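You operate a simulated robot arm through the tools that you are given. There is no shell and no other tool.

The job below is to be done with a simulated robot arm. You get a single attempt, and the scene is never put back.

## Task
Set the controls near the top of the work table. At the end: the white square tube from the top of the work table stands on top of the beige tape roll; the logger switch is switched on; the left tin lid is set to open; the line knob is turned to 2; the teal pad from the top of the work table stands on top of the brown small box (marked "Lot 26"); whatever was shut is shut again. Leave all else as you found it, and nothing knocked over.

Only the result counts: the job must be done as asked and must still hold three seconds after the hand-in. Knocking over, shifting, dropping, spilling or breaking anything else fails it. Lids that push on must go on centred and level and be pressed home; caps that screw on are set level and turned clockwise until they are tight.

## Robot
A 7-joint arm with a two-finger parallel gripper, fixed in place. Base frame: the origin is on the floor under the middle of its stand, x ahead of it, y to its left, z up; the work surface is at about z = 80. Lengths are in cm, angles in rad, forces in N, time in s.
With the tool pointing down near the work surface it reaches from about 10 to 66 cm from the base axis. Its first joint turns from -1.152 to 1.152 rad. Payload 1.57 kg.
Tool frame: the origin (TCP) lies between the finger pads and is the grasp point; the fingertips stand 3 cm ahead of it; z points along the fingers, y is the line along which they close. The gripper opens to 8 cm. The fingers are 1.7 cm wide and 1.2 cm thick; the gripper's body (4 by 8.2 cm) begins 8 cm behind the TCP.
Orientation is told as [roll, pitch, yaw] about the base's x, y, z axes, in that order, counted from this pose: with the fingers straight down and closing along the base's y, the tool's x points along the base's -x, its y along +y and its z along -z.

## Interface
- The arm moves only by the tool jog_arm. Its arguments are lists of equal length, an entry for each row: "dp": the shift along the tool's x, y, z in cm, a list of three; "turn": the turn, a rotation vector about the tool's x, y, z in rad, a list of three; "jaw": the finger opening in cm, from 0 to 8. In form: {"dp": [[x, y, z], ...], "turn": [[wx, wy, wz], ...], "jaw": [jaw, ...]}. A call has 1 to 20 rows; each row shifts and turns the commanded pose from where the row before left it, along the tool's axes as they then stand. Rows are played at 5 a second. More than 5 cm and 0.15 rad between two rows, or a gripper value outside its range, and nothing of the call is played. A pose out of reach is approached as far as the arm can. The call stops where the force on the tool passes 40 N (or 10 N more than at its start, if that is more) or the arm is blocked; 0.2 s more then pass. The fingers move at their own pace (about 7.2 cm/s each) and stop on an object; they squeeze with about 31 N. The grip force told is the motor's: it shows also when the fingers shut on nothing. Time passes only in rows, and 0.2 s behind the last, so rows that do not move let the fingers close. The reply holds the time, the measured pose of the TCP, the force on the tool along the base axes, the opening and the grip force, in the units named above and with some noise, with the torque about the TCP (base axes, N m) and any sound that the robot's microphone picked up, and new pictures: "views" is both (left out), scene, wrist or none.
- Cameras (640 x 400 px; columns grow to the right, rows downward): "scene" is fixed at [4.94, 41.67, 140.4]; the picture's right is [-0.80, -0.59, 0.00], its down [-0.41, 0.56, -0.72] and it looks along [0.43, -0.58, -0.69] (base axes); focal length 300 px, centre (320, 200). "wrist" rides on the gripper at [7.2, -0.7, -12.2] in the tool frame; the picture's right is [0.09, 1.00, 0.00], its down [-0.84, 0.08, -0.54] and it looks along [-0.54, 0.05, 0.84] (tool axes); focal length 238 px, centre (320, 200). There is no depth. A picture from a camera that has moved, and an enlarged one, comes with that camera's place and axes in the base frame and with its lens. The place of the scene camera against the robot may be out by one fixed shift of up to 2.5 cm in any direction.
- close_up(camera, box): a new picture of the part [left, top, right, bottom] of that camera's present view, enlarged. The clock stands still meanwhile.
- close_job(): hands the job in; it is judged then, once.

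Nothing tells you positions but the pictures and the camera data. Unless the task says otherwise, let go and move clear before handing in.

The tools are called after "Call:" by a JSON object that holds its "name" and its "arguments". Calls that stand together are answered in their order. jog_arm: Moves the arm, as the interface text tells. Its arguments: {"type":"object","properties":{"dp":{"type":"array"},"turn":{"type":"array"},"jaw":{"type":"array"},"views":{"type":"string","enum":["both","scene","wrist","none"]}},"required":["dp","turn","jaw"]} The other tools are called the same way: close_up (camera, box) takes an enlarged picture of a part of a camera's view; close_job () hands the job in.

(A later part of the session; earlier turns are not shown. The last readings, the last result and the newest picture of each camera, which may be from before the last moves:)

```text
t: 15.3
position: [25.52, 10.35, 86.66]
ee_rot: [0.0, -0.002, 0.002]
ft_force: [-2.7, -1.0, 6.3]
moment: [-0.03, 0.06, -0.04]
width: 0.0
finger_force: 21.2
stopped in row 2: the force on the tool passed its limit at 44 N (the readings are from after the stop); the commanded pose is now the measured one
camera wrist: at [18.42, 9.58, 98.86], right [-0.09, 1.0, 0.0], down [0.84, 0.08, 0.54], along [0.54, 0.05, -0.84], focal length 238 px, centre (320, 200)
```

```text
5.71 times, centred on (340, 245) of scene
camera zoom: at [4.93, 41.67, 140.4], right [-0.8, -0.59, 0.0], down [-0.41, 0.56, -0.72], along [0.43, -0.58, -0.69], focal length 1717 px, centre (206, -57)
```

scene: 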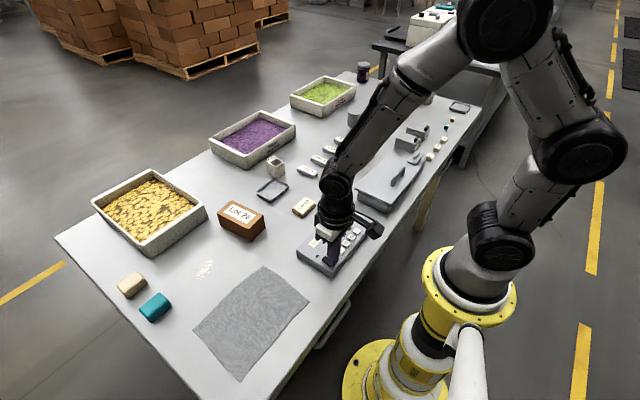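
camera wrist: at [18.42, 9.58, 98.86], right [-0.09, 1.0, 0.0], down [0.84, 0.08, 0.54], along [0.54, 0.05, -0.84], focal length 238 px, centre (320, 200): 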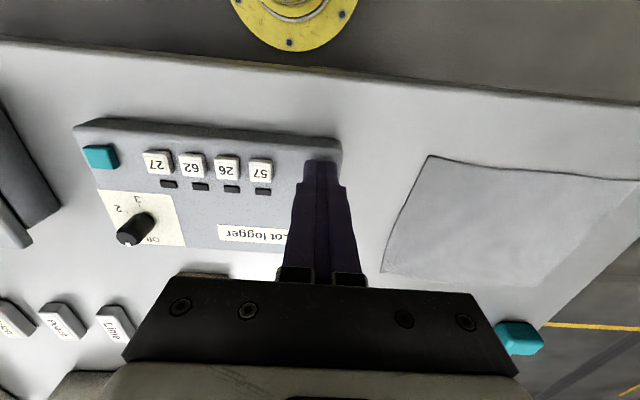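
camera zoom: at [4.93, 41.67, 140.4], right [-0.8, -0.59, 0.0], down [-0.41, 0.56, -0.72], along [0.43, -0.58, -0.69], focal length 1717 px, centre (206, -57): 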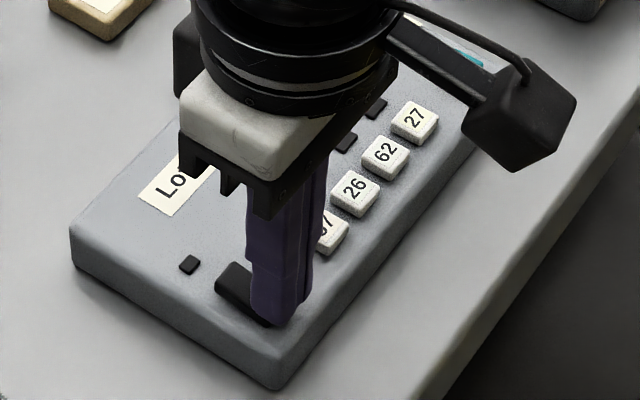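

Pressing the near end met a hard stop at once with no click and no light, so that end is already down. I'll lift and try the far end.

Call:
{"name": "jog_arm", "arguments": {"dp": [[0, 0, -2], [-2.9, 0, 0], [0, 0, 0.8], [0, 0, 0.3], [0, 0, 0.3]], "turn": [[0, 0, 0], [0, 0, 0], [0, 0, 0], [0, 0, 0], [0, 0, 0]], "jaw": [0, 0, 0, 0, 0], "views": "scene"}}

Call:
{"name": "close_up", "arguments": {"camera": "scene", "box": [290, 230, 370, 280]}}

```text
t: 16.5
position: [28.6, 10.26, 87.31]
ee_rot: [0.0, -0.002, -0.002]
ft_force: [-0.3, 0.5, -0.1]
moment: [0.01, -0.04, -0.02]
width: 0.0
finger_force: 21.0
```

scene: 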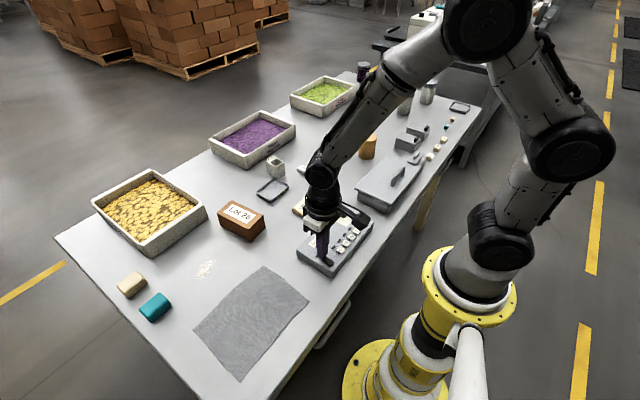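

```text
8.00 times, centred on (330, 255) of scene
camera zoom: at [4.94, 41.67, 140.4], right [-0.8, -0.59, 0.0], down [-0.41, 0.56, -0.72], along [0.43, -0.58, -0.69], focal length 2404 px, centre (240, -240)
```

zoom: 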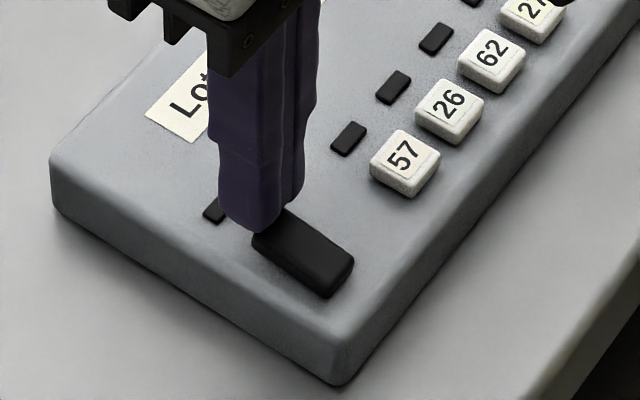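

Call:
{"name": "jog_arm", "arguments": {"dp": [[0.3, 0, 0.2], [0, 0, 0.2], [0, 0, 0.2], [0, 0, 0.2]], "turn": [[0, 0, 0], [0, 0, 0], [0, 0, 0], [0, 0, 0]], "jaw": [0, 0, 0, 0], "views": "none"}}

```text
t: 17.6
position: [28.39, 10.34, 86.8]
ee_rot: [0.001, -0.008, 0.001]
ft_force: [-0.9, 0.5, 0.5]
moment: [0.01, -0.02, 0.03]
width: 0.0
finger_force: 21.5
stopped in row 4: the force on the tool passed its limit at 43 N (the readings are from after the stop); the commanded pose is now the measured one
```

Call:
{"name": "jog_arm", "arguments": {"dp": [[0, 0, -2.5], [0, 4, -2.5], [0, 4, 0]], "turn": [[0, 0, 0], [0, 0, 0], [0, 0, 0]], "jaw": [0, 0, 0]}}

Call:
{"name": "close_up", "arguments": {"camera": "scene", "box": [290, 230, 370, 280]}}

Call:
{"name": "close_up", "arguments": {"camera": "wrist", "box": [200, 80, 300, 160]}}

```text
t: 18.4
position: [28.5, 18.21, 92.03]
ee_rot: [0.0, -0.003, 0.001]
ft_force: [-0.7, -0.6, 0.2]
moment: [-0.02, 0.01, 0.02]
width: 0.01
finger_force: 21.3
camera wrist: at [21.23, 17.49, 104.0], right [-0.09, 1.0, 0.0], down [0.83, 0.08, 0.55], along [0.54, 0.05, -0.84], focal length 238 px, centre (320, 200)
```

scene: 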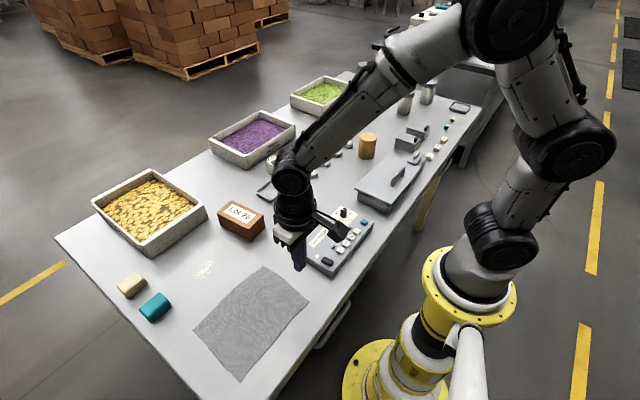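
wrist: 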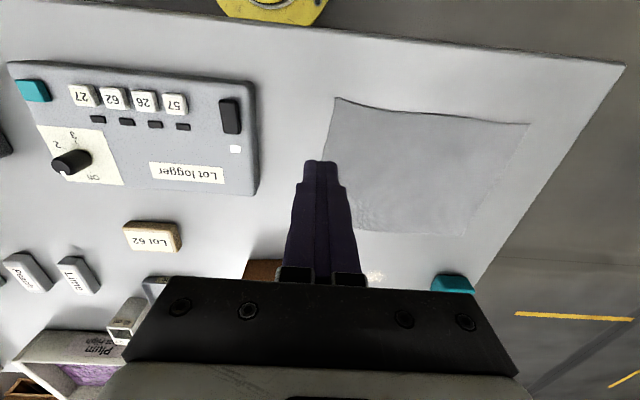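

```text
8.00 times, centred on (330, 255) of scene
camera zoom: at [4.94, 41.67, 140.4], right [-0.8, -0.59, 0.0], down [-0.41, 0.56, -0.72], along [0.43, -0.58, -0.69], focal length 2404 px, centre (240, -240)
```

zoom: 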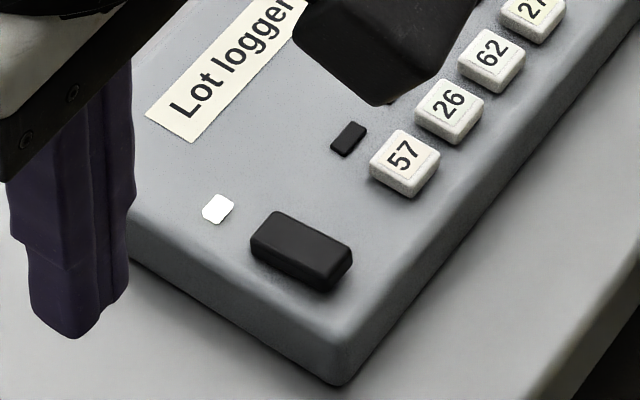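

```text
5.00 times, centred on (250, 120) of wrist
camera zoom: at [21.23, 17.49, 104.0], right [-0.09, 1.0, 0.0], down [0.83, 0.08, 0.55], along [0.54, 0.05, -0.84], focal length 1192 px, centre (670, 600)
```

zoom: 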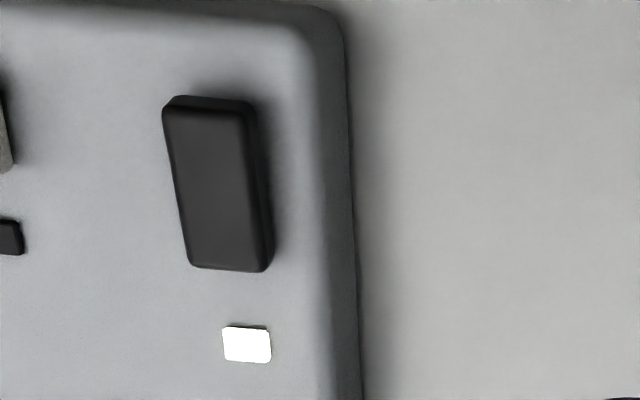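

The indicator is lit, so the logger switch is on. Ticks come out at Off 0°, 1 −60°, 2 −120°, 3 −180° around the knob at (32.2,-4.0), so I need 120° clockwise from above; I'll pre-rotate the wrist counter-clockwise 60° above the knob.

Call:
{"name": "jog_arm", "arguments": {"dp": [[-0.74, -4.44, 0], [-0.74, -4.44, 0], [-0.74, -4.44, 0], [-0.74, -4.44, 0], [-0.74, -4.41, 0], [0, 0, 0], [0, 0, 0], [0, 0, 0], [0, 0, 0], [0, 0, 0], [0, 0, 0], [0, 0, 0]], "turn": [[0, 0, 0], [0, 0, 0], [0, 0, 0], [0, 0, 0], [0, 0, 0], [0, 0, -0.15], [0, 0, -0.15], [0, 0, -0.15], [0, 0, -0.15], [0, 0, -0.15], [0, 0, -0.15], [0, 0, -0.15]], "jaw": [3.5, 3.5, 3.5, 3.5, 3.5, 3.5, 3.5, 3.5, 3.5, 3.5, 3.5, 3.5]}}

Call:
{"name": "close_up", "arguments": {"camera": "wrist", "box": [240, 120, 400, 220]}}

Call:
{"name": "close_up", "arguments": {"camera": "scene", "box": [310, 190, 390, 240]}}

```text
t: 21.0
position: [31.96, -3.8, 91.78]
ee_rot: [-0.003, -0.002, 1.055]
ft_force: [0.7, -0.6, 0.7]
moment: [-0.01, 0.01, 0.02]
width: 3.53
finger_force: 0.0
camera wrist: at [28.99, -10.48, 103.84], right [-0.91, 0.41, 0.0], down [0.34, 0.76, 0.55], along [0.23, 0.49, -0.84], focal length 238 px, centre (320, 200)
```

scene: 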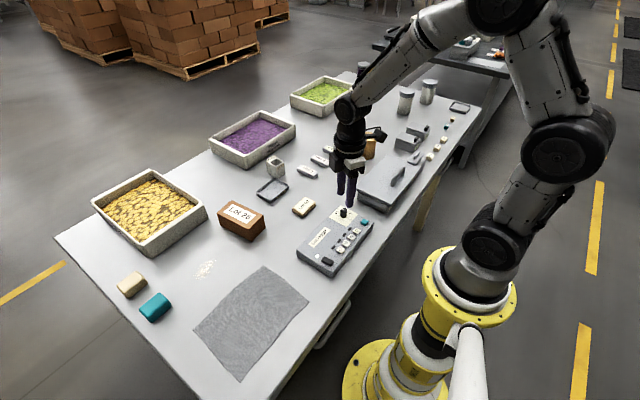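
wrist: 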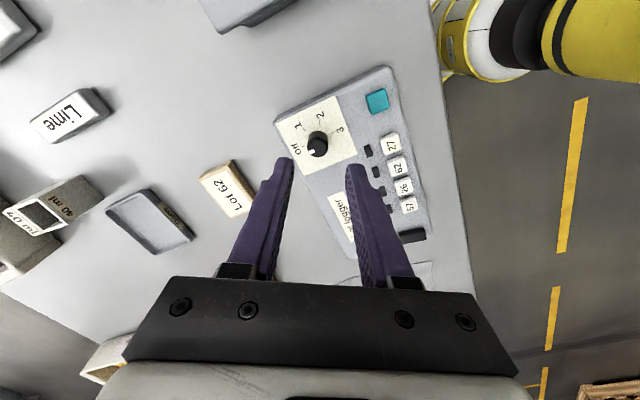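

```text
4.00 times, centred on (320, 170) of wrist
camera zoom: at [28.99, -10.48, 103.84], right [-0.91, 0.41, 0.0], down [0.34, 0.76, 0.55], along [0.23, 0.49, -0.84], focal length 953 px, centre (320, 320)
```

zoom: 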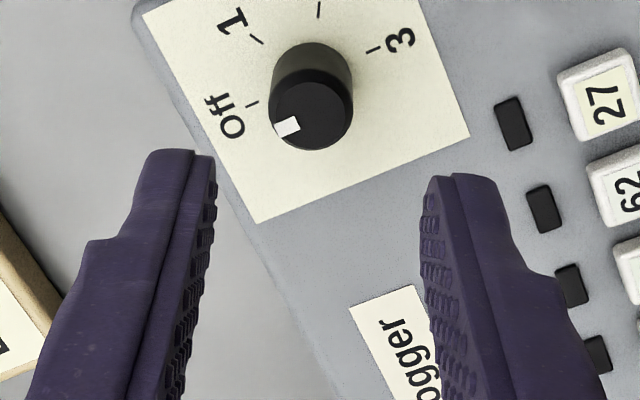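

```text
8.00 times, centred on (350, 215) of scene
camera zoom: at [4.94, 41.67, 140.4], right [-0.8, -0.59, 0.0], down [-0.41, 0.56, -0.72], along [0.43, -0.58, -0.69], focal length 2404 px, centre (80, 80)
```

zoom: 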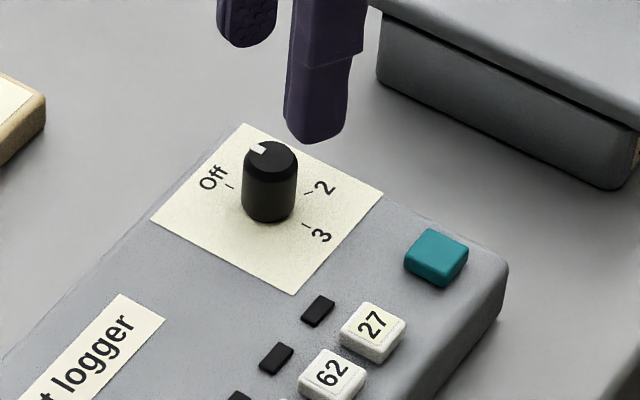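

Call:
{"name": "jog_arm", "arguments": {"dp": [[0.14, -0.37, 2], [0, 0, 2], [0, 0, 1.0], [0, 0, 0.4], [0, 0, 0], [0, 0, 0], [0, 0, 0]], "turn": [[0, 0, 0], [0, 0, 0], [0, 0, 0], [0, 0, 0], [0, 0, 0], [0, 0, 0], [0, 0, 0]], "jaw": [3.5, 3.5, 3.5, 3.5, 1, 1, 1]}}

```text
t: 22.6
position: [32.22, -4.17, 86.18]
ee_rot: [-0.003, -0.002, 1.048]
ft_force: [-8.0, 8.7, 5.0]
moment: [0.23, 0.26, -0.02]
width: 1.74
finger_force: 32.7
camera wrist: at [29.15, -10.69, 98.33], right [-0.91, 0.42, 0.0], down [0.35, 0.76, 0.54], along [0.23, 0.49, -0.84], focal length 238 px, centre (320, 200)
```

scene: 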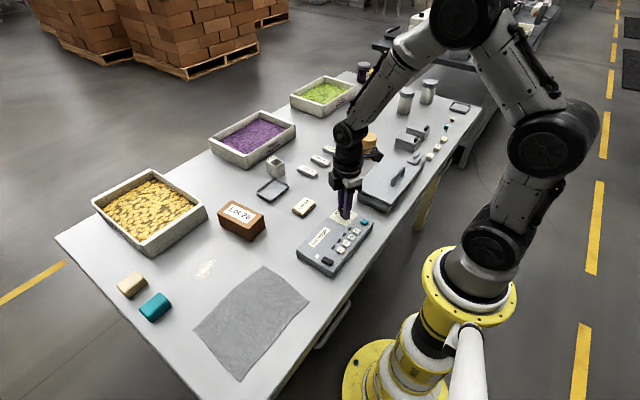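
wrist: 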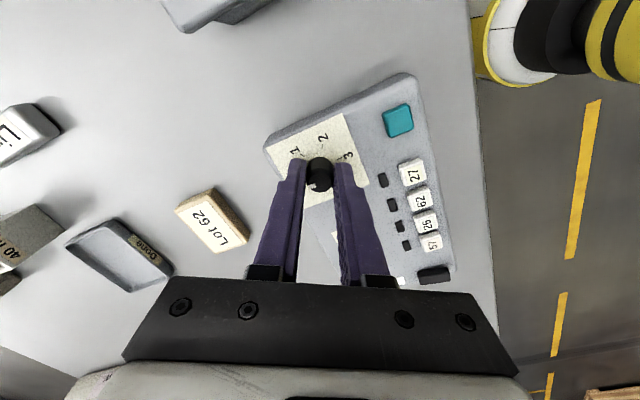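

I hold the knob with a small sideways load; I'll relieve it slightly and turn 120° clockwise.

Call:
{"name": "jog_arm", "arguments": {"dp": [[0, 0.1, 0], [0, 0, 0], [0, 0, 0], [0, 0, 0], [0, 0, 0]], "turn": [[0, 0, 0], [0, 0, 0.1], [0, 0, 0.1], [0, 0, 0.1], [0, 0, 0.1]], "jaw": [1, 1, 1, 1, 1], "views": "wrist"}}

Call:
{"name": "close_up", "arguments": {"camera": "wrist", "box": [270, 110, 370, 210]}}

```text
t: 23.8
position: [32.05, -4.11, 86.17]
ee_rot: [0.001, -0.003, 0.646]
ft_force: [-1.7, 3.1, -21.8]
moment: [0.34, -0.49, 0.01]
width: 1.74
finger_force: 32.6
camera wrist: at [26.81, -8.98, 98.33], right [-0.67, 0.74, 0.0], down [0.62, 0.56, 0.54], along [0.4, 0.37, -0.84], focal length 238 px, centre (320, 200)
```

wrist: 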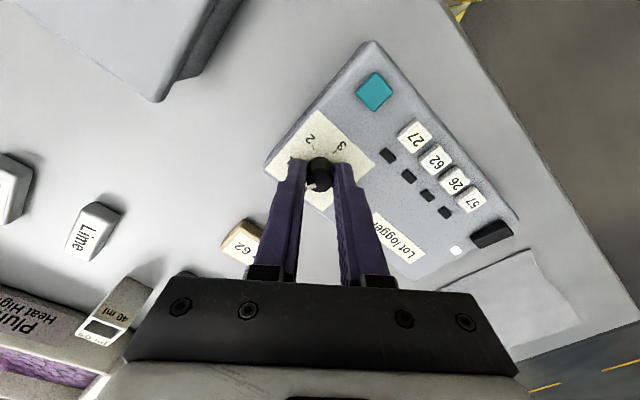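

```text
4.00 times, centred on (320, 160) of wrist
camera zoom: at [26.81, -8.98, 98.33], right [-0.67, 0.74, 0.0], down [0.62, 0.56, 0.54], along [0.4, 0.37, -0.84], focal length 953 px, centre (320, 360)
```

zoom: 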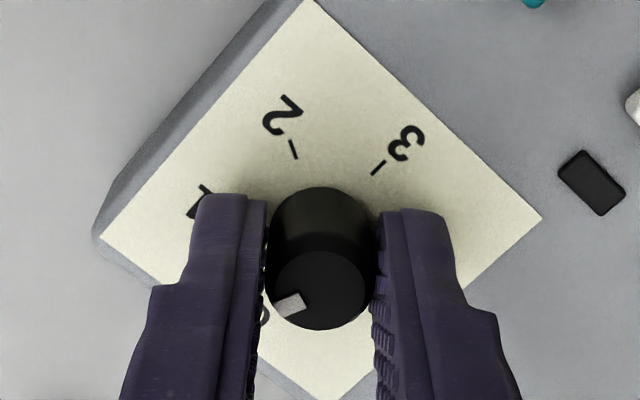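

Call:
{"name": "jog_arm", "arguments": {"dp": [[0, 0, 0.15], [0, 0, 0], [0, 0, 0], [0, 0, 0], [0, 0, 0], [0, 0, 0], [0, 0, 0], [0, 0, 0], [0, 0, 0], [0, 0, 0], [0, 0, 0], [0, 0, 0], [0, 0, 0], [0, 0, 0]], "turn": [[0, 0, 0], [0, 0, 0.14], [0, 0, 0.14], [0, 0, 0.14], [0, 0, 0.14], [0, 0, 0.14], [0, 0, 0.14], [0, 0, 0.14], [0, 0, 0.14], [0, 0, 0.14], [0, 0, 0.14], [0, 0, 0.14], [0, 0, 0.14], [0, 0, 0]], "jaw": [1, 1, 1, 1, 1, 1, 1, 1, 1, 1, 1, 1, 1, 1]}}

Call:
{"name": "close_up", "arguments": {"camera": "wrist", "box": [270, 110, 370, 210]}}

```text
t: 26.8
position: [32.18, -4.07, 86.23]
ee_rot: [0.007, -0.002, -1.034]
ft_force: [-8.6, 3.1, 18.4]
moment: [-0.17, 0.56, -0.04]
width: 1.74
finger_force: 32.7
camera wrist: at [27.85, 1.74, 98.33], right [0.81, 0.59, 0.01], down [0.49, -0.68, 0.54], along [0.33, -0.44, -0.84], focal length 238 px, centre (320, 200)
```

scene: 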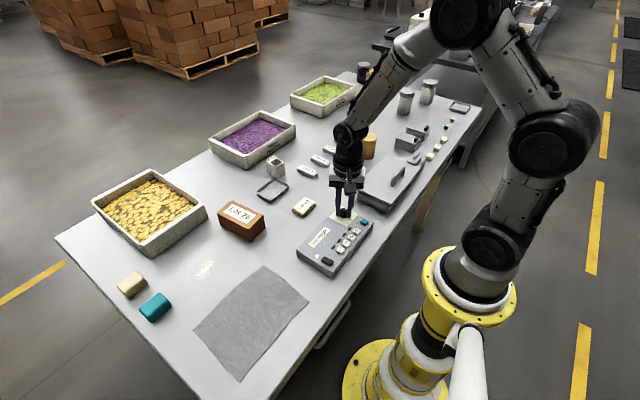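
wrist: 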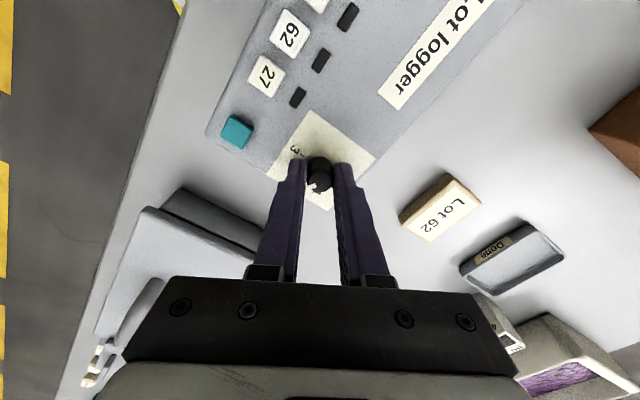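

```text
4.00 times, centred on (320, 160) of wrist
camera zoom: at [27.85, 1.74, 98.33], right [0.81, 0.59, 0.01], down [0.49, -0.68, 0.54], along [0.33, -0.44, -0.84], focal length 953 px, centre (320, 360)
```

zoom: 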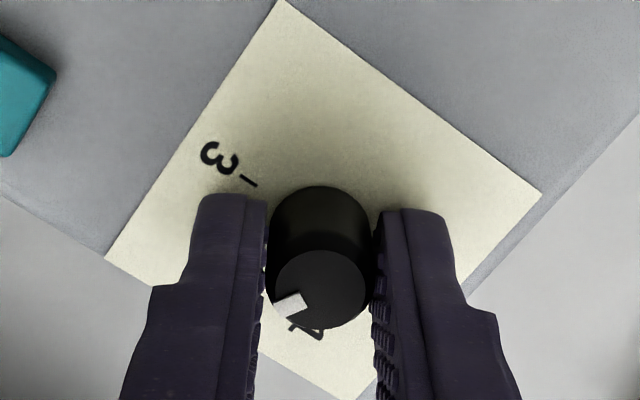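

The pointer turned with the grip by about 119° and sits by the "2" tick. I'll release, rise and check.

Call:
{"name": "jog_arm", "arguments": {"dp": [[0, 0, 0], [0, 0, 0], [0, 0, -3], [0, 0, -4]], "turn": [[0, 0, 0], [0, 0, 0], [0, 0, 0], [0, 0, 0]], "jaw": [3.5, 3.5, 3.5, 5]}}

Call:
{"name": "close_up", "arguments": {"camera": "wrist", "box": [260, 80, 380, 180]}}

Call:
{"name": "close_up", "arguments": {"camera": "scene", "box": [300, 190, 390, 280]}}

```text
t: 27.8
position: [32.09, -4.08, 93.31]
ee_rot: [0.005, 0.0, -1.03]
ft_force: [0.6, 0.6, 0.0]
moment: [0.01, -0.03, -0.01]
width: 5.0
finger_force: 0.0
camera wrist: at [27.83, 1.64, 105.46], right [0.81, 0.59, 0.0], down [0.49, -0.68, 0.54], along [0.32, -0.44, -0.84], focal length 238 px, centre (320, 200)
```

scene: 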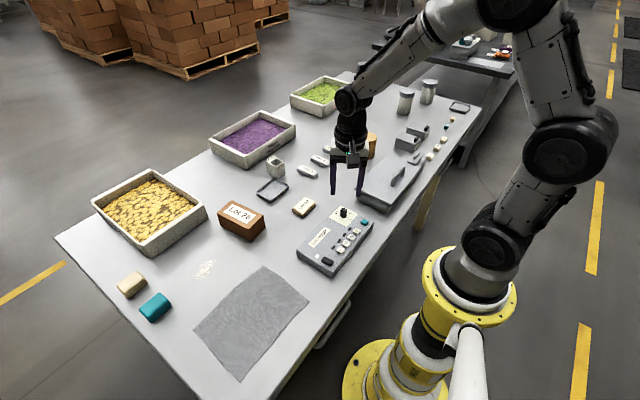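
wrist: 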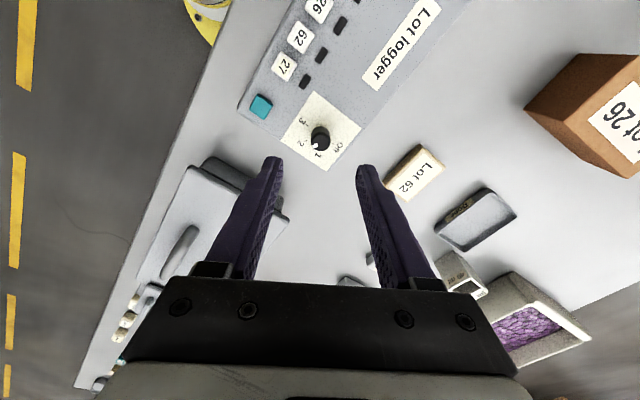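

```text
4.00 times, centred on (320, 130) of wrist
camera zoom: at [27.83, 1.64, 105.46], right [0.81, 0.59, 0.0], down [0.49, -0.68, 0.54], along [0.32, -0.44, -0.84], focal length 953 px, centre (320, 480)
```

zoom: 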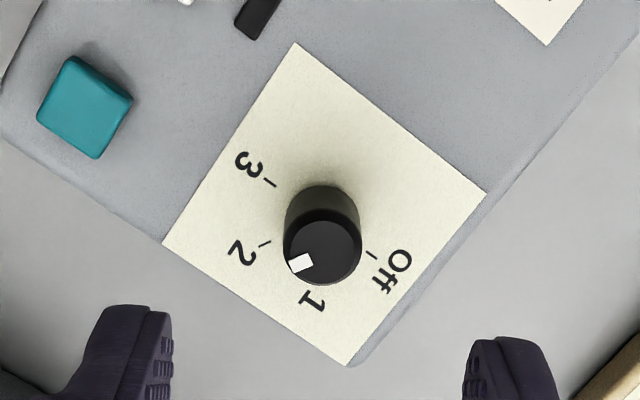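

```text
4.44 times, centred on (345, 235) of scene
camera zoom: at [4.94, 41.67, 140.4], right [-0.8, -0.59, 0.0], down [-0.41, 0.56, -0.72], along [0.43, -0.58, -0.69], focal length 1335 px, centre (209, 44)
```

zoom: 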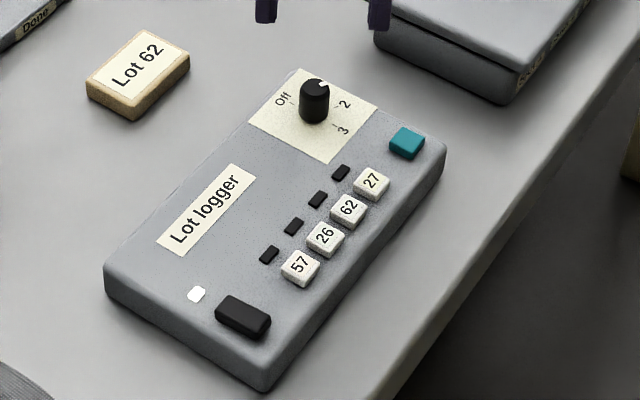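

Call:
{"name": "close_up", "arguments": {"camera": "wrist", "box": [295, 110, 350, 155]}}

Call:
{"name": "close_up", "arguments": {"camera": "scene", "box": [325, 200, 365, 228]}}

```text
8.89 times, centred on (322, 132) of wrist
camera zoom: at [27.83, 1.64, 105.46], right [0.81, 0.59, 0.0], down [0.49, -0.68, 0.54], along [0.32, -0.44, -0.84], focal length 2119 px, centre (298, 800)
```

zoom: 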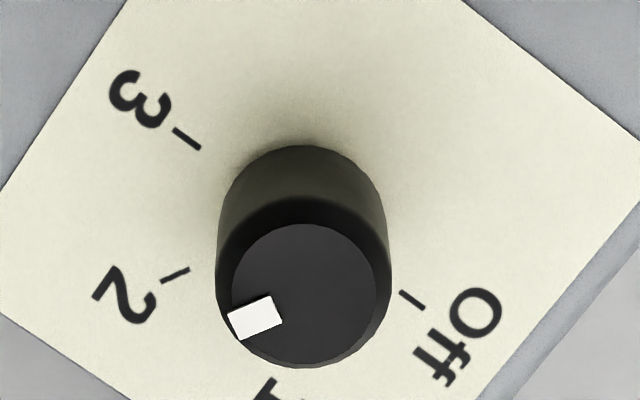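

```text
14.29 times, centred on (345, 214) of scene
camera zoom: at [4.94, 41.67, 140.4], right [-0.8, -0.59, 0.0], down [-0.41, 0.56, -0.72], along [0.43, -0.58, -0.69], focal length 4292 px, centre (-37, 0)
```

zoom: 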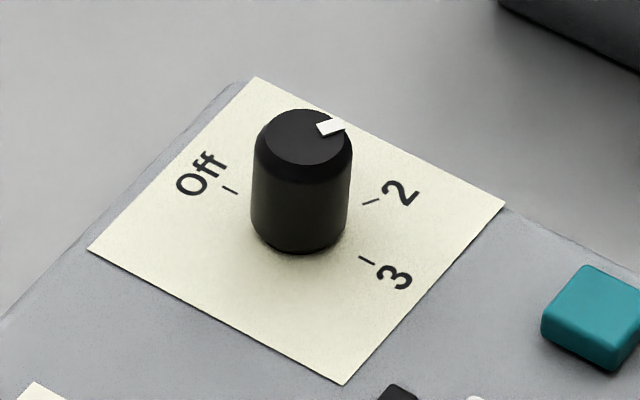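

The pointer lines up with the "2" tick and the indicator is still lit, so both logger controls are set. Next I turn the wrist straight again and go look at the left tin (Lot 75, lid about x 30–37.5, y −50.5…−45.7).

Call:
{"name": "jog_arm", "arguments": {"dp": [[0, 0, -2], [0, 0, -2], [0, 0, 0], [0, 0, 0], [0, 0, 0], [0, 0, 0], [0, 0, 0], [0.7, -4.3, 0], [0.7, -4.3, 0], [0.7, -4.3, 0], [0.7, -4.3, 0], [0.7, -4.3, 0], [0.7, -4.3, 0], [0.7, -4.3, 0], [0.7, -4.3, 0], [0.7, -4.3, 0], [0.7, -4.3, 0]], "turn": [[0, 0, -0.147], [0, 0, -0.147], [0, 0, -0.147], [0, 0, -0.147], [0, 0, -0.147], [0, 0, -0.147], [0, 0, -0.147], [0, 0, 0], [0, 0, 0], [0, 0, 0], [0, 0, 0], [0, 0, 0], [0, 0, 0], [0, 0, 0], [0, 0, 0], [0, 0, 0], [0, 0, 0]], "jaw": [8, 8, 8, 8, 8, 8, 8, 8, 8, 8, 8, 8, 8, 8, 8, 8, 8]}}

Call:
{"name": "close_up", "arguments": {"camera": "wrist", "box": [200, 110, 440, 260]}}

```text
t: 31.4
position: [24.98, -46.82, 96.71]
ee_rot: [0.002, -0.007, -0.001]
ft_force: [-0.4, -0.1, -0.2]
moment: [-0.01, 0.03, -0.01]
width: 7.99
finger_force: 0.0
camera wrist: at [17.69, -47.61, 108.91], right [-0.09, 1.0, 0.0], down [0.83, 0.08, 0.55], along [0.54, 0.05, -0.84], focal length 238 px, centre (320, 200)
```

scene: 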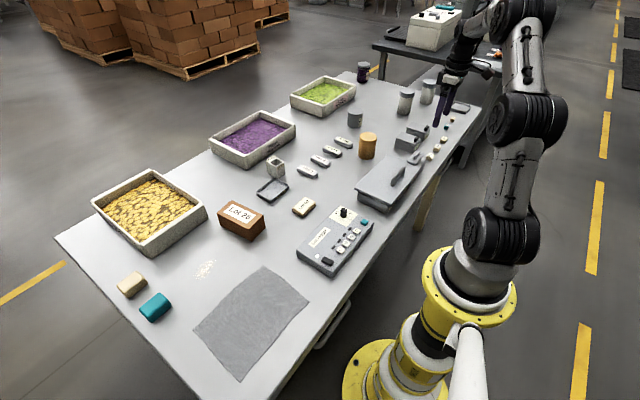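
wrist: 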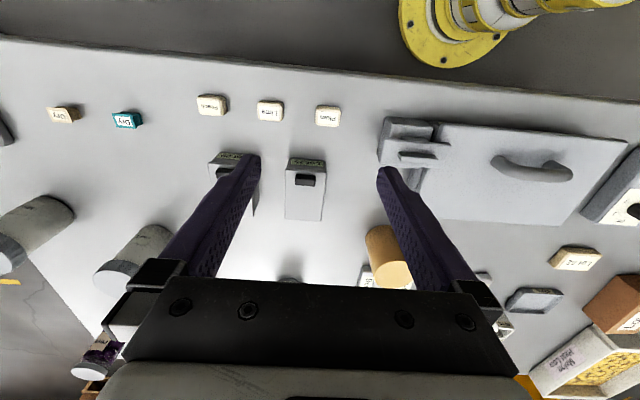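

```text
2.67 times, centred on (320, 185) of wrist
camera zoom: at [17.69, -47.61, 108.91], right [-0.09, 1.0, 0.0], down [0.83, 0.08, 0.55], along [0.54, 0.05, -0.84], focal length 636 px, centre (320, 240)
```

zoom: 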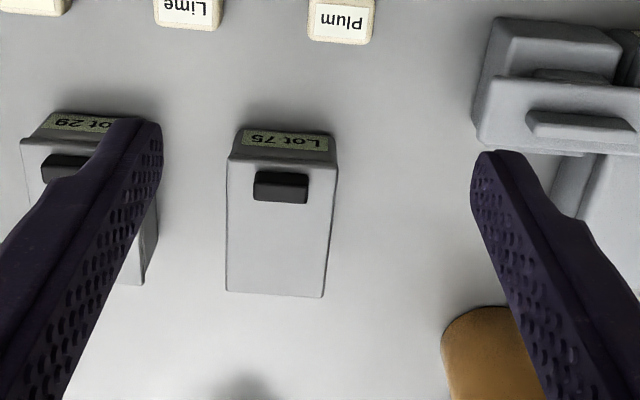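

Call:
{"name": "close_up", "arguments": {"camera": "wrist", "box": [280, 150, 330, 190]}}

Call:
{"name": "close_up", "arguments": {"camera": "scene", "box": [390, 122, 430, 155]}}

```text
10.00 times, centred on (305, 170) of wrist
camera zoom: at [17.69, -47.61, 108.91], right [-0.09, 1.0, 0.0], down [0.83, 0.08, 0.55], along [0.54, 0.05, -0.84], focal length 2384 px, centre (470, 500)
```

zoom: 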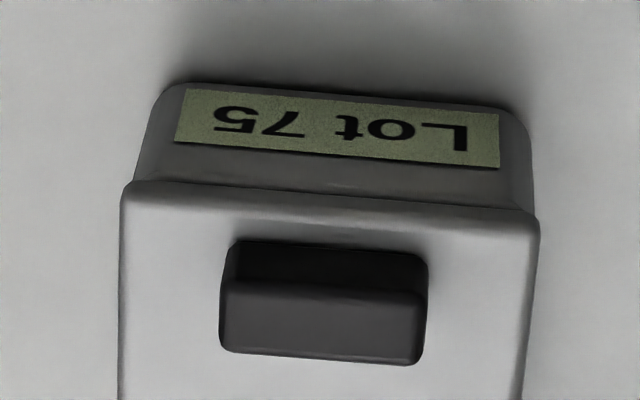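

```text
12.12 times, centred on (410, 138) of scene
camera zoom: at [4.94, 41.68, 140.4], right [-0.8, -0.59, 0.0], down [-0.41, 0.56, -0.72], along [0.43, -0.58, -0.69], focal length 3642 px, centre (-771, 946)
```

zoom: 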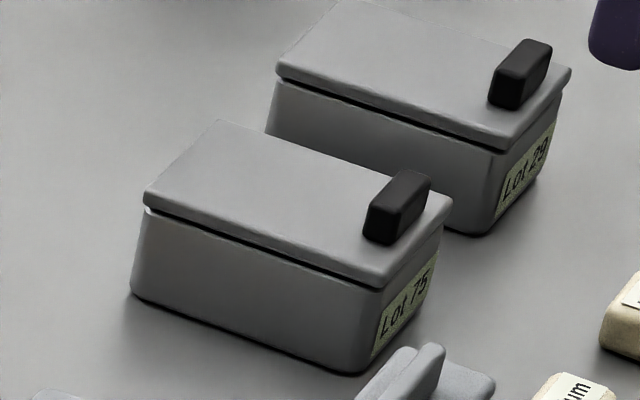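

The left tin's lid spans x 30–37.3, y −50.5…−45.7 at z 83.7, with a tab at (30.95,−48.1,84.25); hinge at the far edge. I'll come down with the fingers either side of the tab.

Call:
{"name": "jog_arm", "arguments": {"dp": [[-3.2, -0.64, 2.3], [-3.2, -0.63, 2.3], [0, 0, 2], [0, 0, 1.5]], "turn": [[0, 0.004, 0], [0, 0, 0], [0, 0, 0], [0, 0, 0]], "jaw": [5, 5, 5, 5]}}

Call:
{"name": "close_up", "arguments": {"camera": "wrist", "box": [240, 110, 400, 230]}}

Call:
{"name": "close_up", "arguments": {"camera": "scene", "box": [380, 100, 450, 160]}}

```text
t: 32.4
position: [31.44, -48.31, 88.88]
ee_rot: [0.001, -0.001, -0.002]
ft_force: [0.1, 0.5, 0.5]
moment: [-0.04, -0.05, -0.03]
width: 4.99
finger_force: 0.0
camera wrist: at [24.27, -49.07, 101.06], right [-0.09, 1.0, 0.0], down [0.84, 0.07, 0.54], along [0.54, 0.05, -0.84], focal length 238 px, centre (320, 200)
```

scene: 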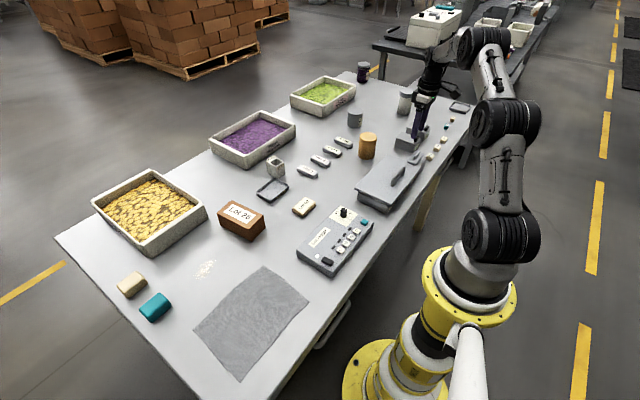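
wrist: 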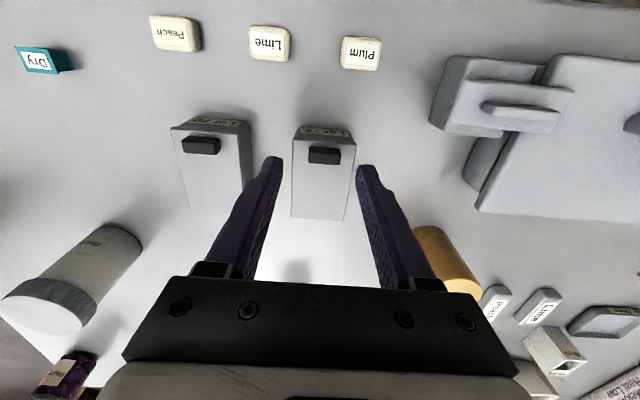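

```text
3.33 times, centred on (320, 170) of wrist
camera zoom: at [24.27, -49.07, 101.06], right [-0.09, 1.0, 0.0], down [0.84, 0.07, 0.54], along [0.54, 0.05, -0.84], focal length 794 px, centre (320, 300)
```

zoom: 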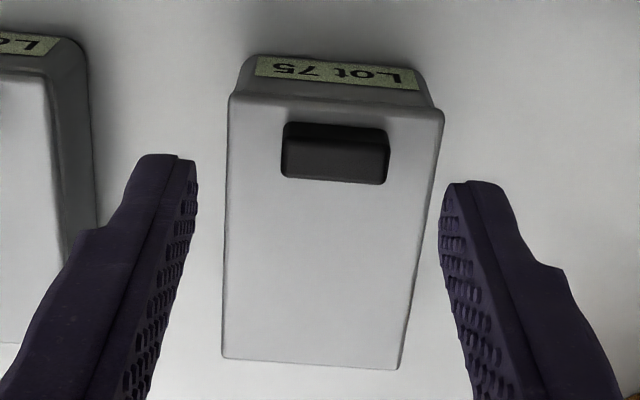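

```text
6.67 times, centred on (415, 130) of scene
camera zoom: at [4.94, 41.67, 140.4], right [-0.8, -0.59, 0.0], down [-0.41, 0.56, -0.72], along [0.43, -0.58, -0.69], focal length 2003 px, centre (-313, 667)
```

zoom: 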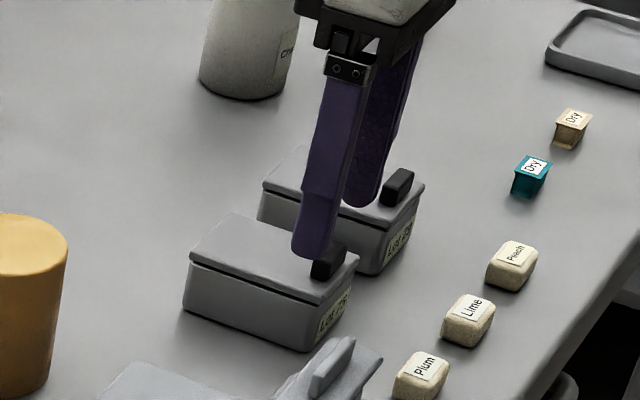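

Call:
{"name": "jog_arm", "arguments": {"dp": [[-0.08, 0.22, 1.0], [0, 0, 0.7], [0, 0, 0], [0, 0, 0], [0, 0, 0]], "turn": [[0, 0, 0], [0, 0, 0], [0, 0, 0], [0, 0, 0], [0, 0, 0]], "jaw": [5, 5, 1, 1, 1]}}

Call:
{"name": "close_up", "arguments": {"camera": "wrist", "box": [260, 110, 380, 200]}}

Call:
{"name": "close_up", "arguments": {"camera": "scene", "box": [385, 110, 435, 155]}}

```text
t: 33.6
position: [31.67, -48.05, 87.12]
ee_rot: [0.004, 0.0, 0.0]
ft_force: [0.2, 14.6, 2.6]
moment: [0.43, -0.05, -0.05]
width: 2.28
finger_force: 35.0
camera wrist: at [24.45, -48.82, 99.34], right [-0.09, 1.0, 0.01], down [0.84, 0.07, 0.54], along [0.54, 0.05, -0.84], focal length 238 px, centre (320, 200)
```

scene: 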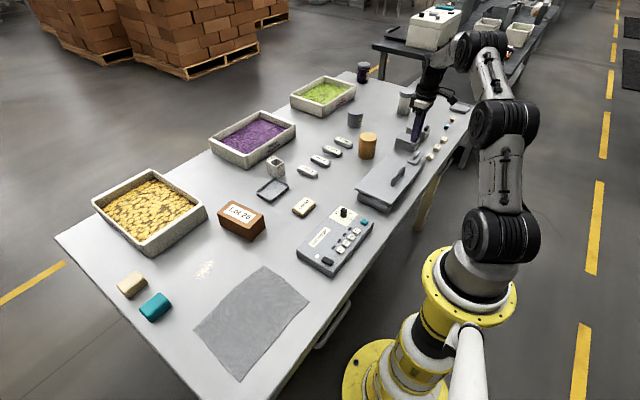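
wrist: 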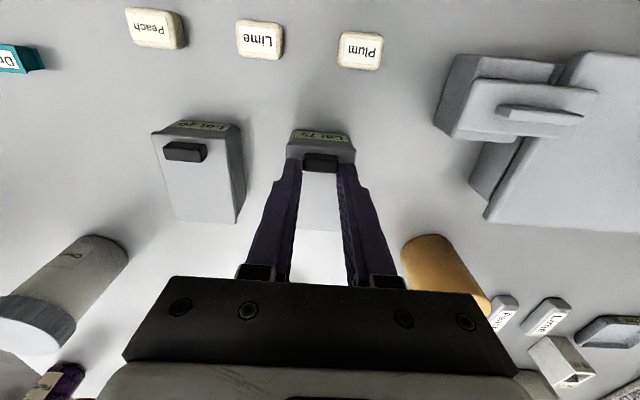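

```text
4.44 times, centred on (320, 155) of wrist
camera zoom: at [24.45, -48.82, 99.34], right [-0.09, 1.0, 0.01], down [0.84, 0.07, 0.54], along [0.54, 0.05, -0.84], focal length 1059 px, centre (320, 400)
```

zoom: 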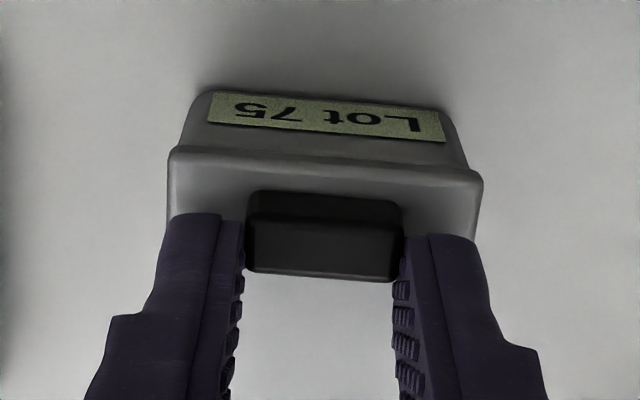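

```text
8.89 times, centred on (410, 132) of scene
camera zoom: at [4.94, 41.71, 140.39], right [-0.8, -0.59, 0.0], down [-0.41, 0.56, -0.72], along [0.43, -0.58, -0.69], focal length 2671 px, centre (-480, 800)
```

zoom: 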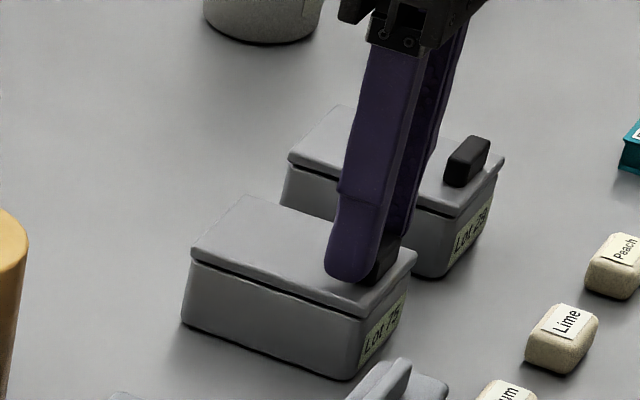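

I have the tab in the grip. I'll start swinging it up along the hinge arc in small steps.

Call:
{"name": "jog_arm", "arguments": {"dp": [[0, 0.08, 0], [-0.153, 0, -0.754], [-0.243, 0, -0.73], [-0.328, 0, -0.695]], "turn": [[0, 0, 0], [0, 0, 0], [0, 0, 0], [0, 0, 0]], "jaw": [1, 1, 1, 1]}}

Call:
{"name": "close_up", "arguments": {"camera": "scene", "box": [385, 110, 435, 155]}}

```text
t: 34.6
position: [32.26, -48.22, 89.77]
ee_rot: [-0.004, -0.003, -0.002]
ft_force: [-0.6, 0.3, 0.6]
moment: [0.0, 0.03, 0.0]
width: 1.01
finger_force: 0.0
camera wrist: at [25.17, -48.85, 101.86], right [-0.09, 1.0, 0.0], down [0.83, 0.08, 0.55], along [0.54, 0.05, -0.84], focal length 238 px, centre (320, 200)
```

scene: 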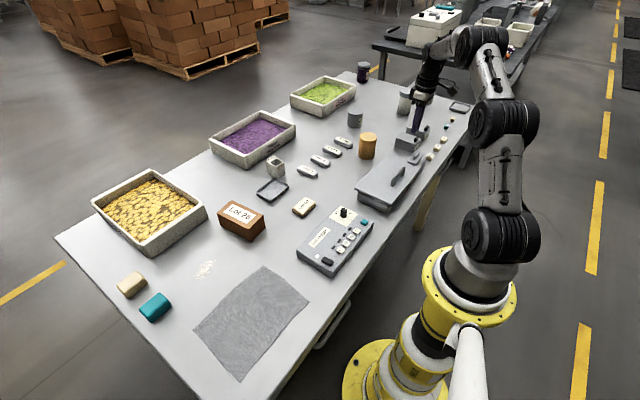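
wrist: 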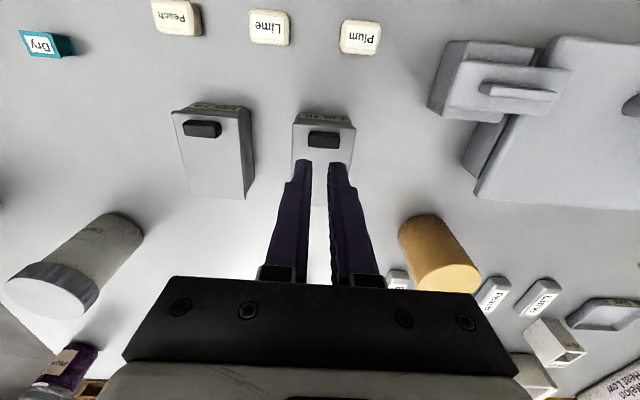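

```text
8.89 times, centred on (410, 132) of scene
camera zoom: at [4.94, 41.67, 140.4], right [-0.8, -0.59, 0.0], down [-0.41, 0.56, -0.72], along [0.43, -0.58, -0.69], focal length 2671 px, centre (-480, 800)
```

zoom: 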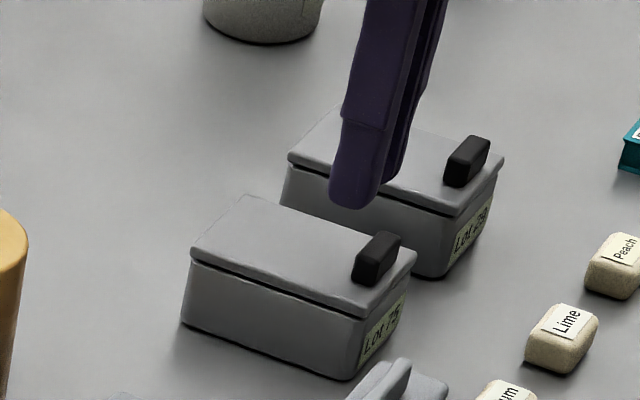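

The tab slipped out of a shallow grip and the lid stayed shut. I'll re-grip deeper on the tab and lift just slightly, watching the force.

Call:
{"name": "jog_arm", "arguments": {"dp": [[0, 0, 0], [0.76, 0.14, 0], [0, 0, 1.5], [0, 0, 1.3], [0, 0, 0], [0, 0, 0], [0, 0, 0]], "turn": [[0, 0, 0], [0, 0, 0], [0, 0, 0], [0, 0, 0], [0, 0, 0], [0, 0, 0], [0, 0, 0]], "jaw": [5, 5, 5, 5, 1, 1, 1], "views": "wrist"}}

Call:
{"name": "close_up", "arguments": {"camera": "wrist", "box": [260, 110, 380, 200]}}

```text
t: 36.2
position: [31.58, -47.95, 86.65]
ee_rot: [-0.001, -0.002, -0.003]
ft_force: [0.3, -7.8, 1.2]
moment: [-0.21, 0.0, 0.01]
width: 2.28
finger_force: 34.9
camera wrist: at [24.36, -48.71, 98.83], right [-0.09, 1.0, 0.0], down [0.84, 0.08, 0.54], along [0.54, 0.05, -0.84], focal length 238 px, centre (320, 200)
```

wrist: 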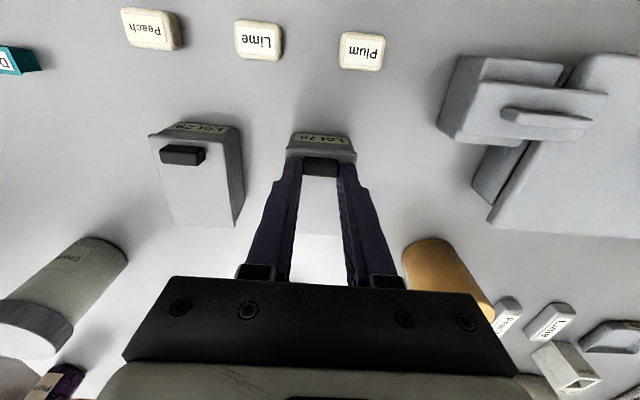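

```text
4.44 times, centred on (320, 155) of wrist
camera zoom: at [24.36, -48.71, 98.83], right [-0.09, 1.0, 0.0], down [0.84, 0.08, 0.54], along [0.54, 0.05, -0.84], focal length 1059 px, centre (320, 400)
```

zoom: 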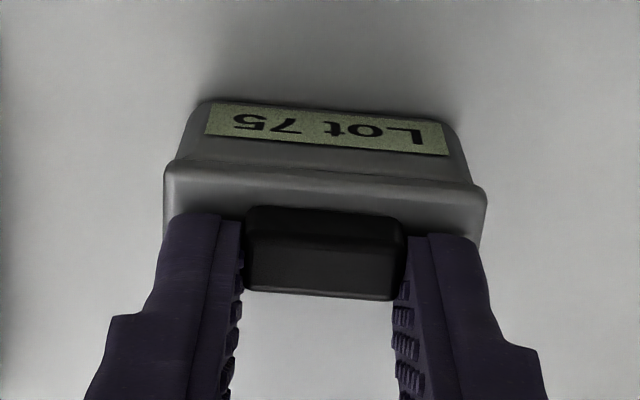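

Call:
{"name": "jog_arm", "arguments": {"dp": [[0, -0.04, -0.2], [0, 0, -0.2]], "turn": [[0, 0, 0], [0, 0, 0]], "jaw": [1, 1], "views": "wrist"}}

Call:
{"name": "close_up", "arguments": {"camera": "scene", "box": [385, 110, 435, 155]}}

```text
t: 36.8
position: [31.63, -48.01, 86.64]
ee_rot: [0.002, 0.0, -0.001]
ft_force: [3.1, -18.3, -22.4]
moment: [-0.41, -0.8, 0.08]
width: 2.3
finger_force: 35.5
camera wrist: at [24.35, -48.77, 98.86], right [-0.09, 1.0, 0.0], down [0.84, 0.07, 0.54], along [0.54, 0.05, -0.84], focal length 238 px, centre (320, 200)
```

wrist: 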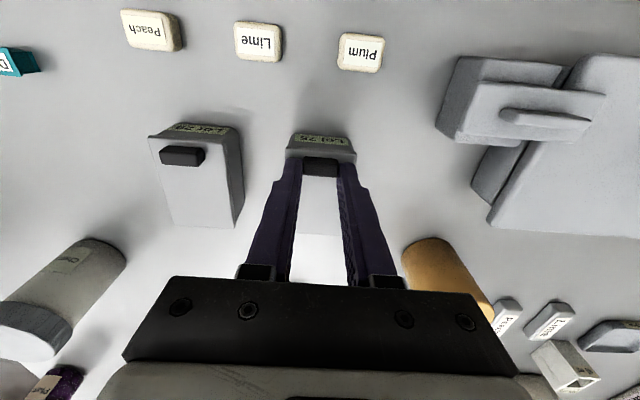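

```text
8.89 times, centred on (410, 132) of scene
camera zoom: at [4.97, 41.6, 140.43], right [-0.8, -0.59, 0.0], down [-0.41, 0.56, -0.72], along [0.43, -0.58, -0.69], focal length 2671 px, centre (-480, 800)
```

zoom: 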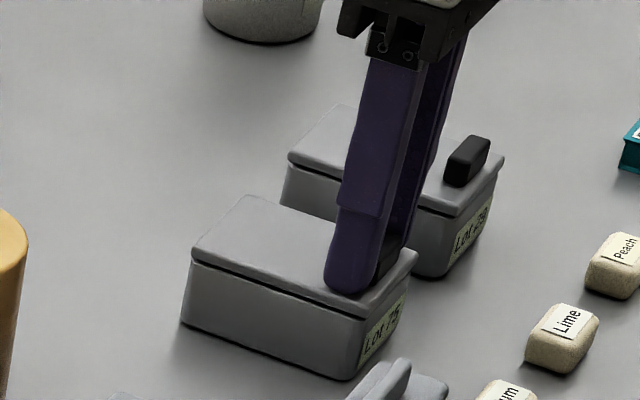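

Lifting meets 22 N with no motion at all, so this lid doesn't hinge up; it may slide. I'll take the lift off and test a small pull along x.

Call:
{"name": "jog_arm", "arguments": {"dp": [[0, 0.03, 0.38], [0.2, 0, 0], [0.2, 0, 0]], "turn": [[0, 0, 0], [0, 0, 0], [0, 0, 0]], "jaw": [1, 1, 1], "views": "none"}}

```text
t: 37.6
position: [31.37, -47.83, 86.72]
ee_rot: [-0.001, -0.007, -0.001]
ft_force: [14.5, -13.9, -15.2]
moment: [-0.29, 0.1, 0.11]
width: 2.31
finger_force: 34.9
```

Call:
{"name": "jog_arm", "arguments": {"dp": [[-0.2, 0, 0.1], [-0.2, 0, 0.1], [-0.2, 0, 0], [-0.2, 0, 0]], "turn": [[0, 0, 0], [0, 0, 0], [0, 0, 0], [0, 0, 0]], "jaw": [1, 1, 1, 1], "views": "wrist"}}

Call:
{"name": "close_up", "arguments": {"camera": "wrist", "box": [260, 110, 380, 200]}}

```text
t: 38.6
position: [32.03, -47.93, 86.77]
ee_rot: [-0.005, -0.003, 0.0]
ft_force: [0.3, -5.6, 14.4]
moment: [-0.01, 0.89, -0.02]
width: 2.3
finger_force: 34.9
camera wrist: at [24.75, -48.68, 98.86], right [-0.09, 1.0, 0.0], down [0.84, 0.08, 0.54], along [0.54, 0.05, -0.84], focal length 238 px, centre (320, 200)
```

wrist: 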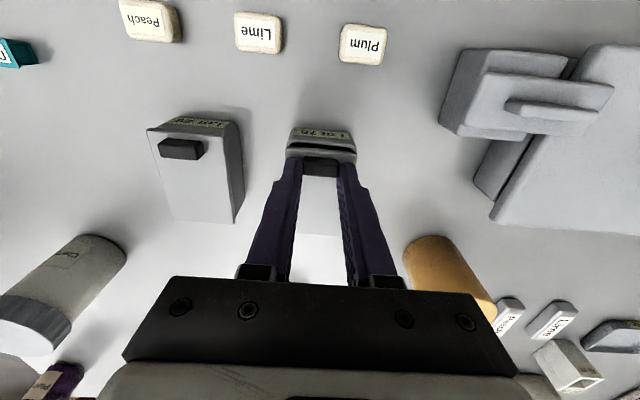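

```text
4.44 times, centred on (320, 155) of wrist
camera zoom: at [24.75, -48.68, 98.86], right [-0.09, 1.0, 0.0], down [0.84, 0.08, 0.54], along [0.54, 0.05, -0.84], focal length 1059 px, centre (320, 400)
```

zoom: 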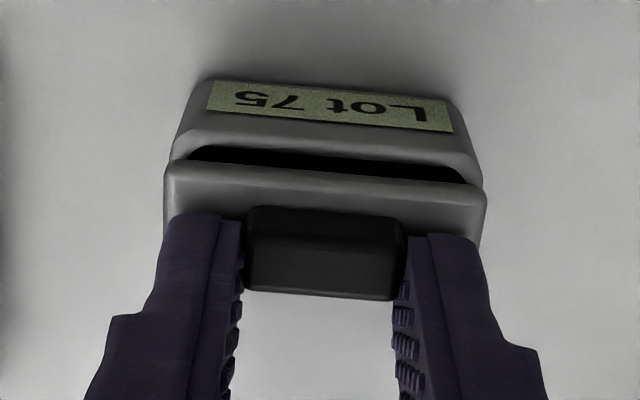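

The lid slides away from me (a dark gap opened at the near edge). I'll keep sliding it in +x until it stops.

Call:
{"name": "jog_arm", "arguments": {"dp": [[-0.4, 0, -0.12], [-0.5, 0, 0], [-0.5, 0, 0], [-0.5, 0, 0], [-0.5, 0, 0]], "turn": [[0, 0, 0], [0, 0, 0], [0, 0, 0], [0, 0, 0], [0, 0, 0]], "jaw": [1, 1, 1, 1, 1], "views": "wrist"}}

Call:
{"name": "close_up", "arguments": {"camera": "wrist", "box": [260, 90, 380, 180]}}

```text
t: 39.8
position: [34.42, -48.05, 86.72]
ee_rot: [-0.001, -0.004, -0.002]
ft_force: [0.1, -12.8, 13.8]
moment: [-0.3, -0.08, 0.08]
width: 2.3
finger_force: 35.3
camera wrist: at [27.2, -48.7, 98.84], right [-0.09, 1.0, 0.0], down [0.84, 0.08, 0.54], along [0.54, 0.05, -0.84], focal length 238 px, centre (320, 200)
```

wrist: 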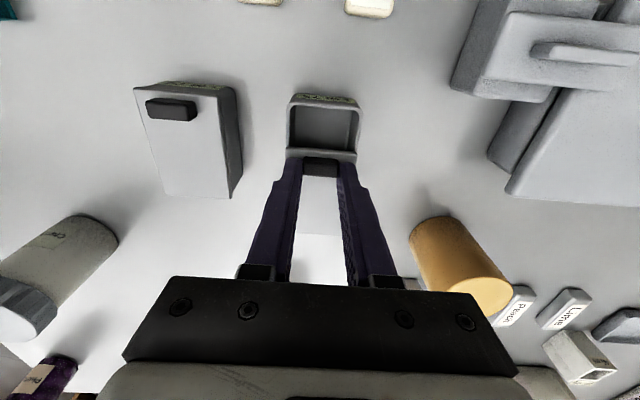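

```text
4.44 times, centred on (320, 135) of wrist
camera zoom: at [27.2, -48.7, 98.84], right [-0.09, 1.0, 0.0], down [0.84, 0.08, 0.54], along [0.54, 0.05, -0.84], focal length 1059 px, centre (320, 489)
```

zoom: 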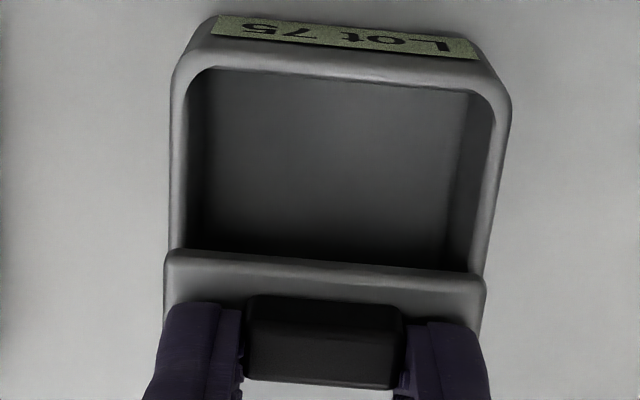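

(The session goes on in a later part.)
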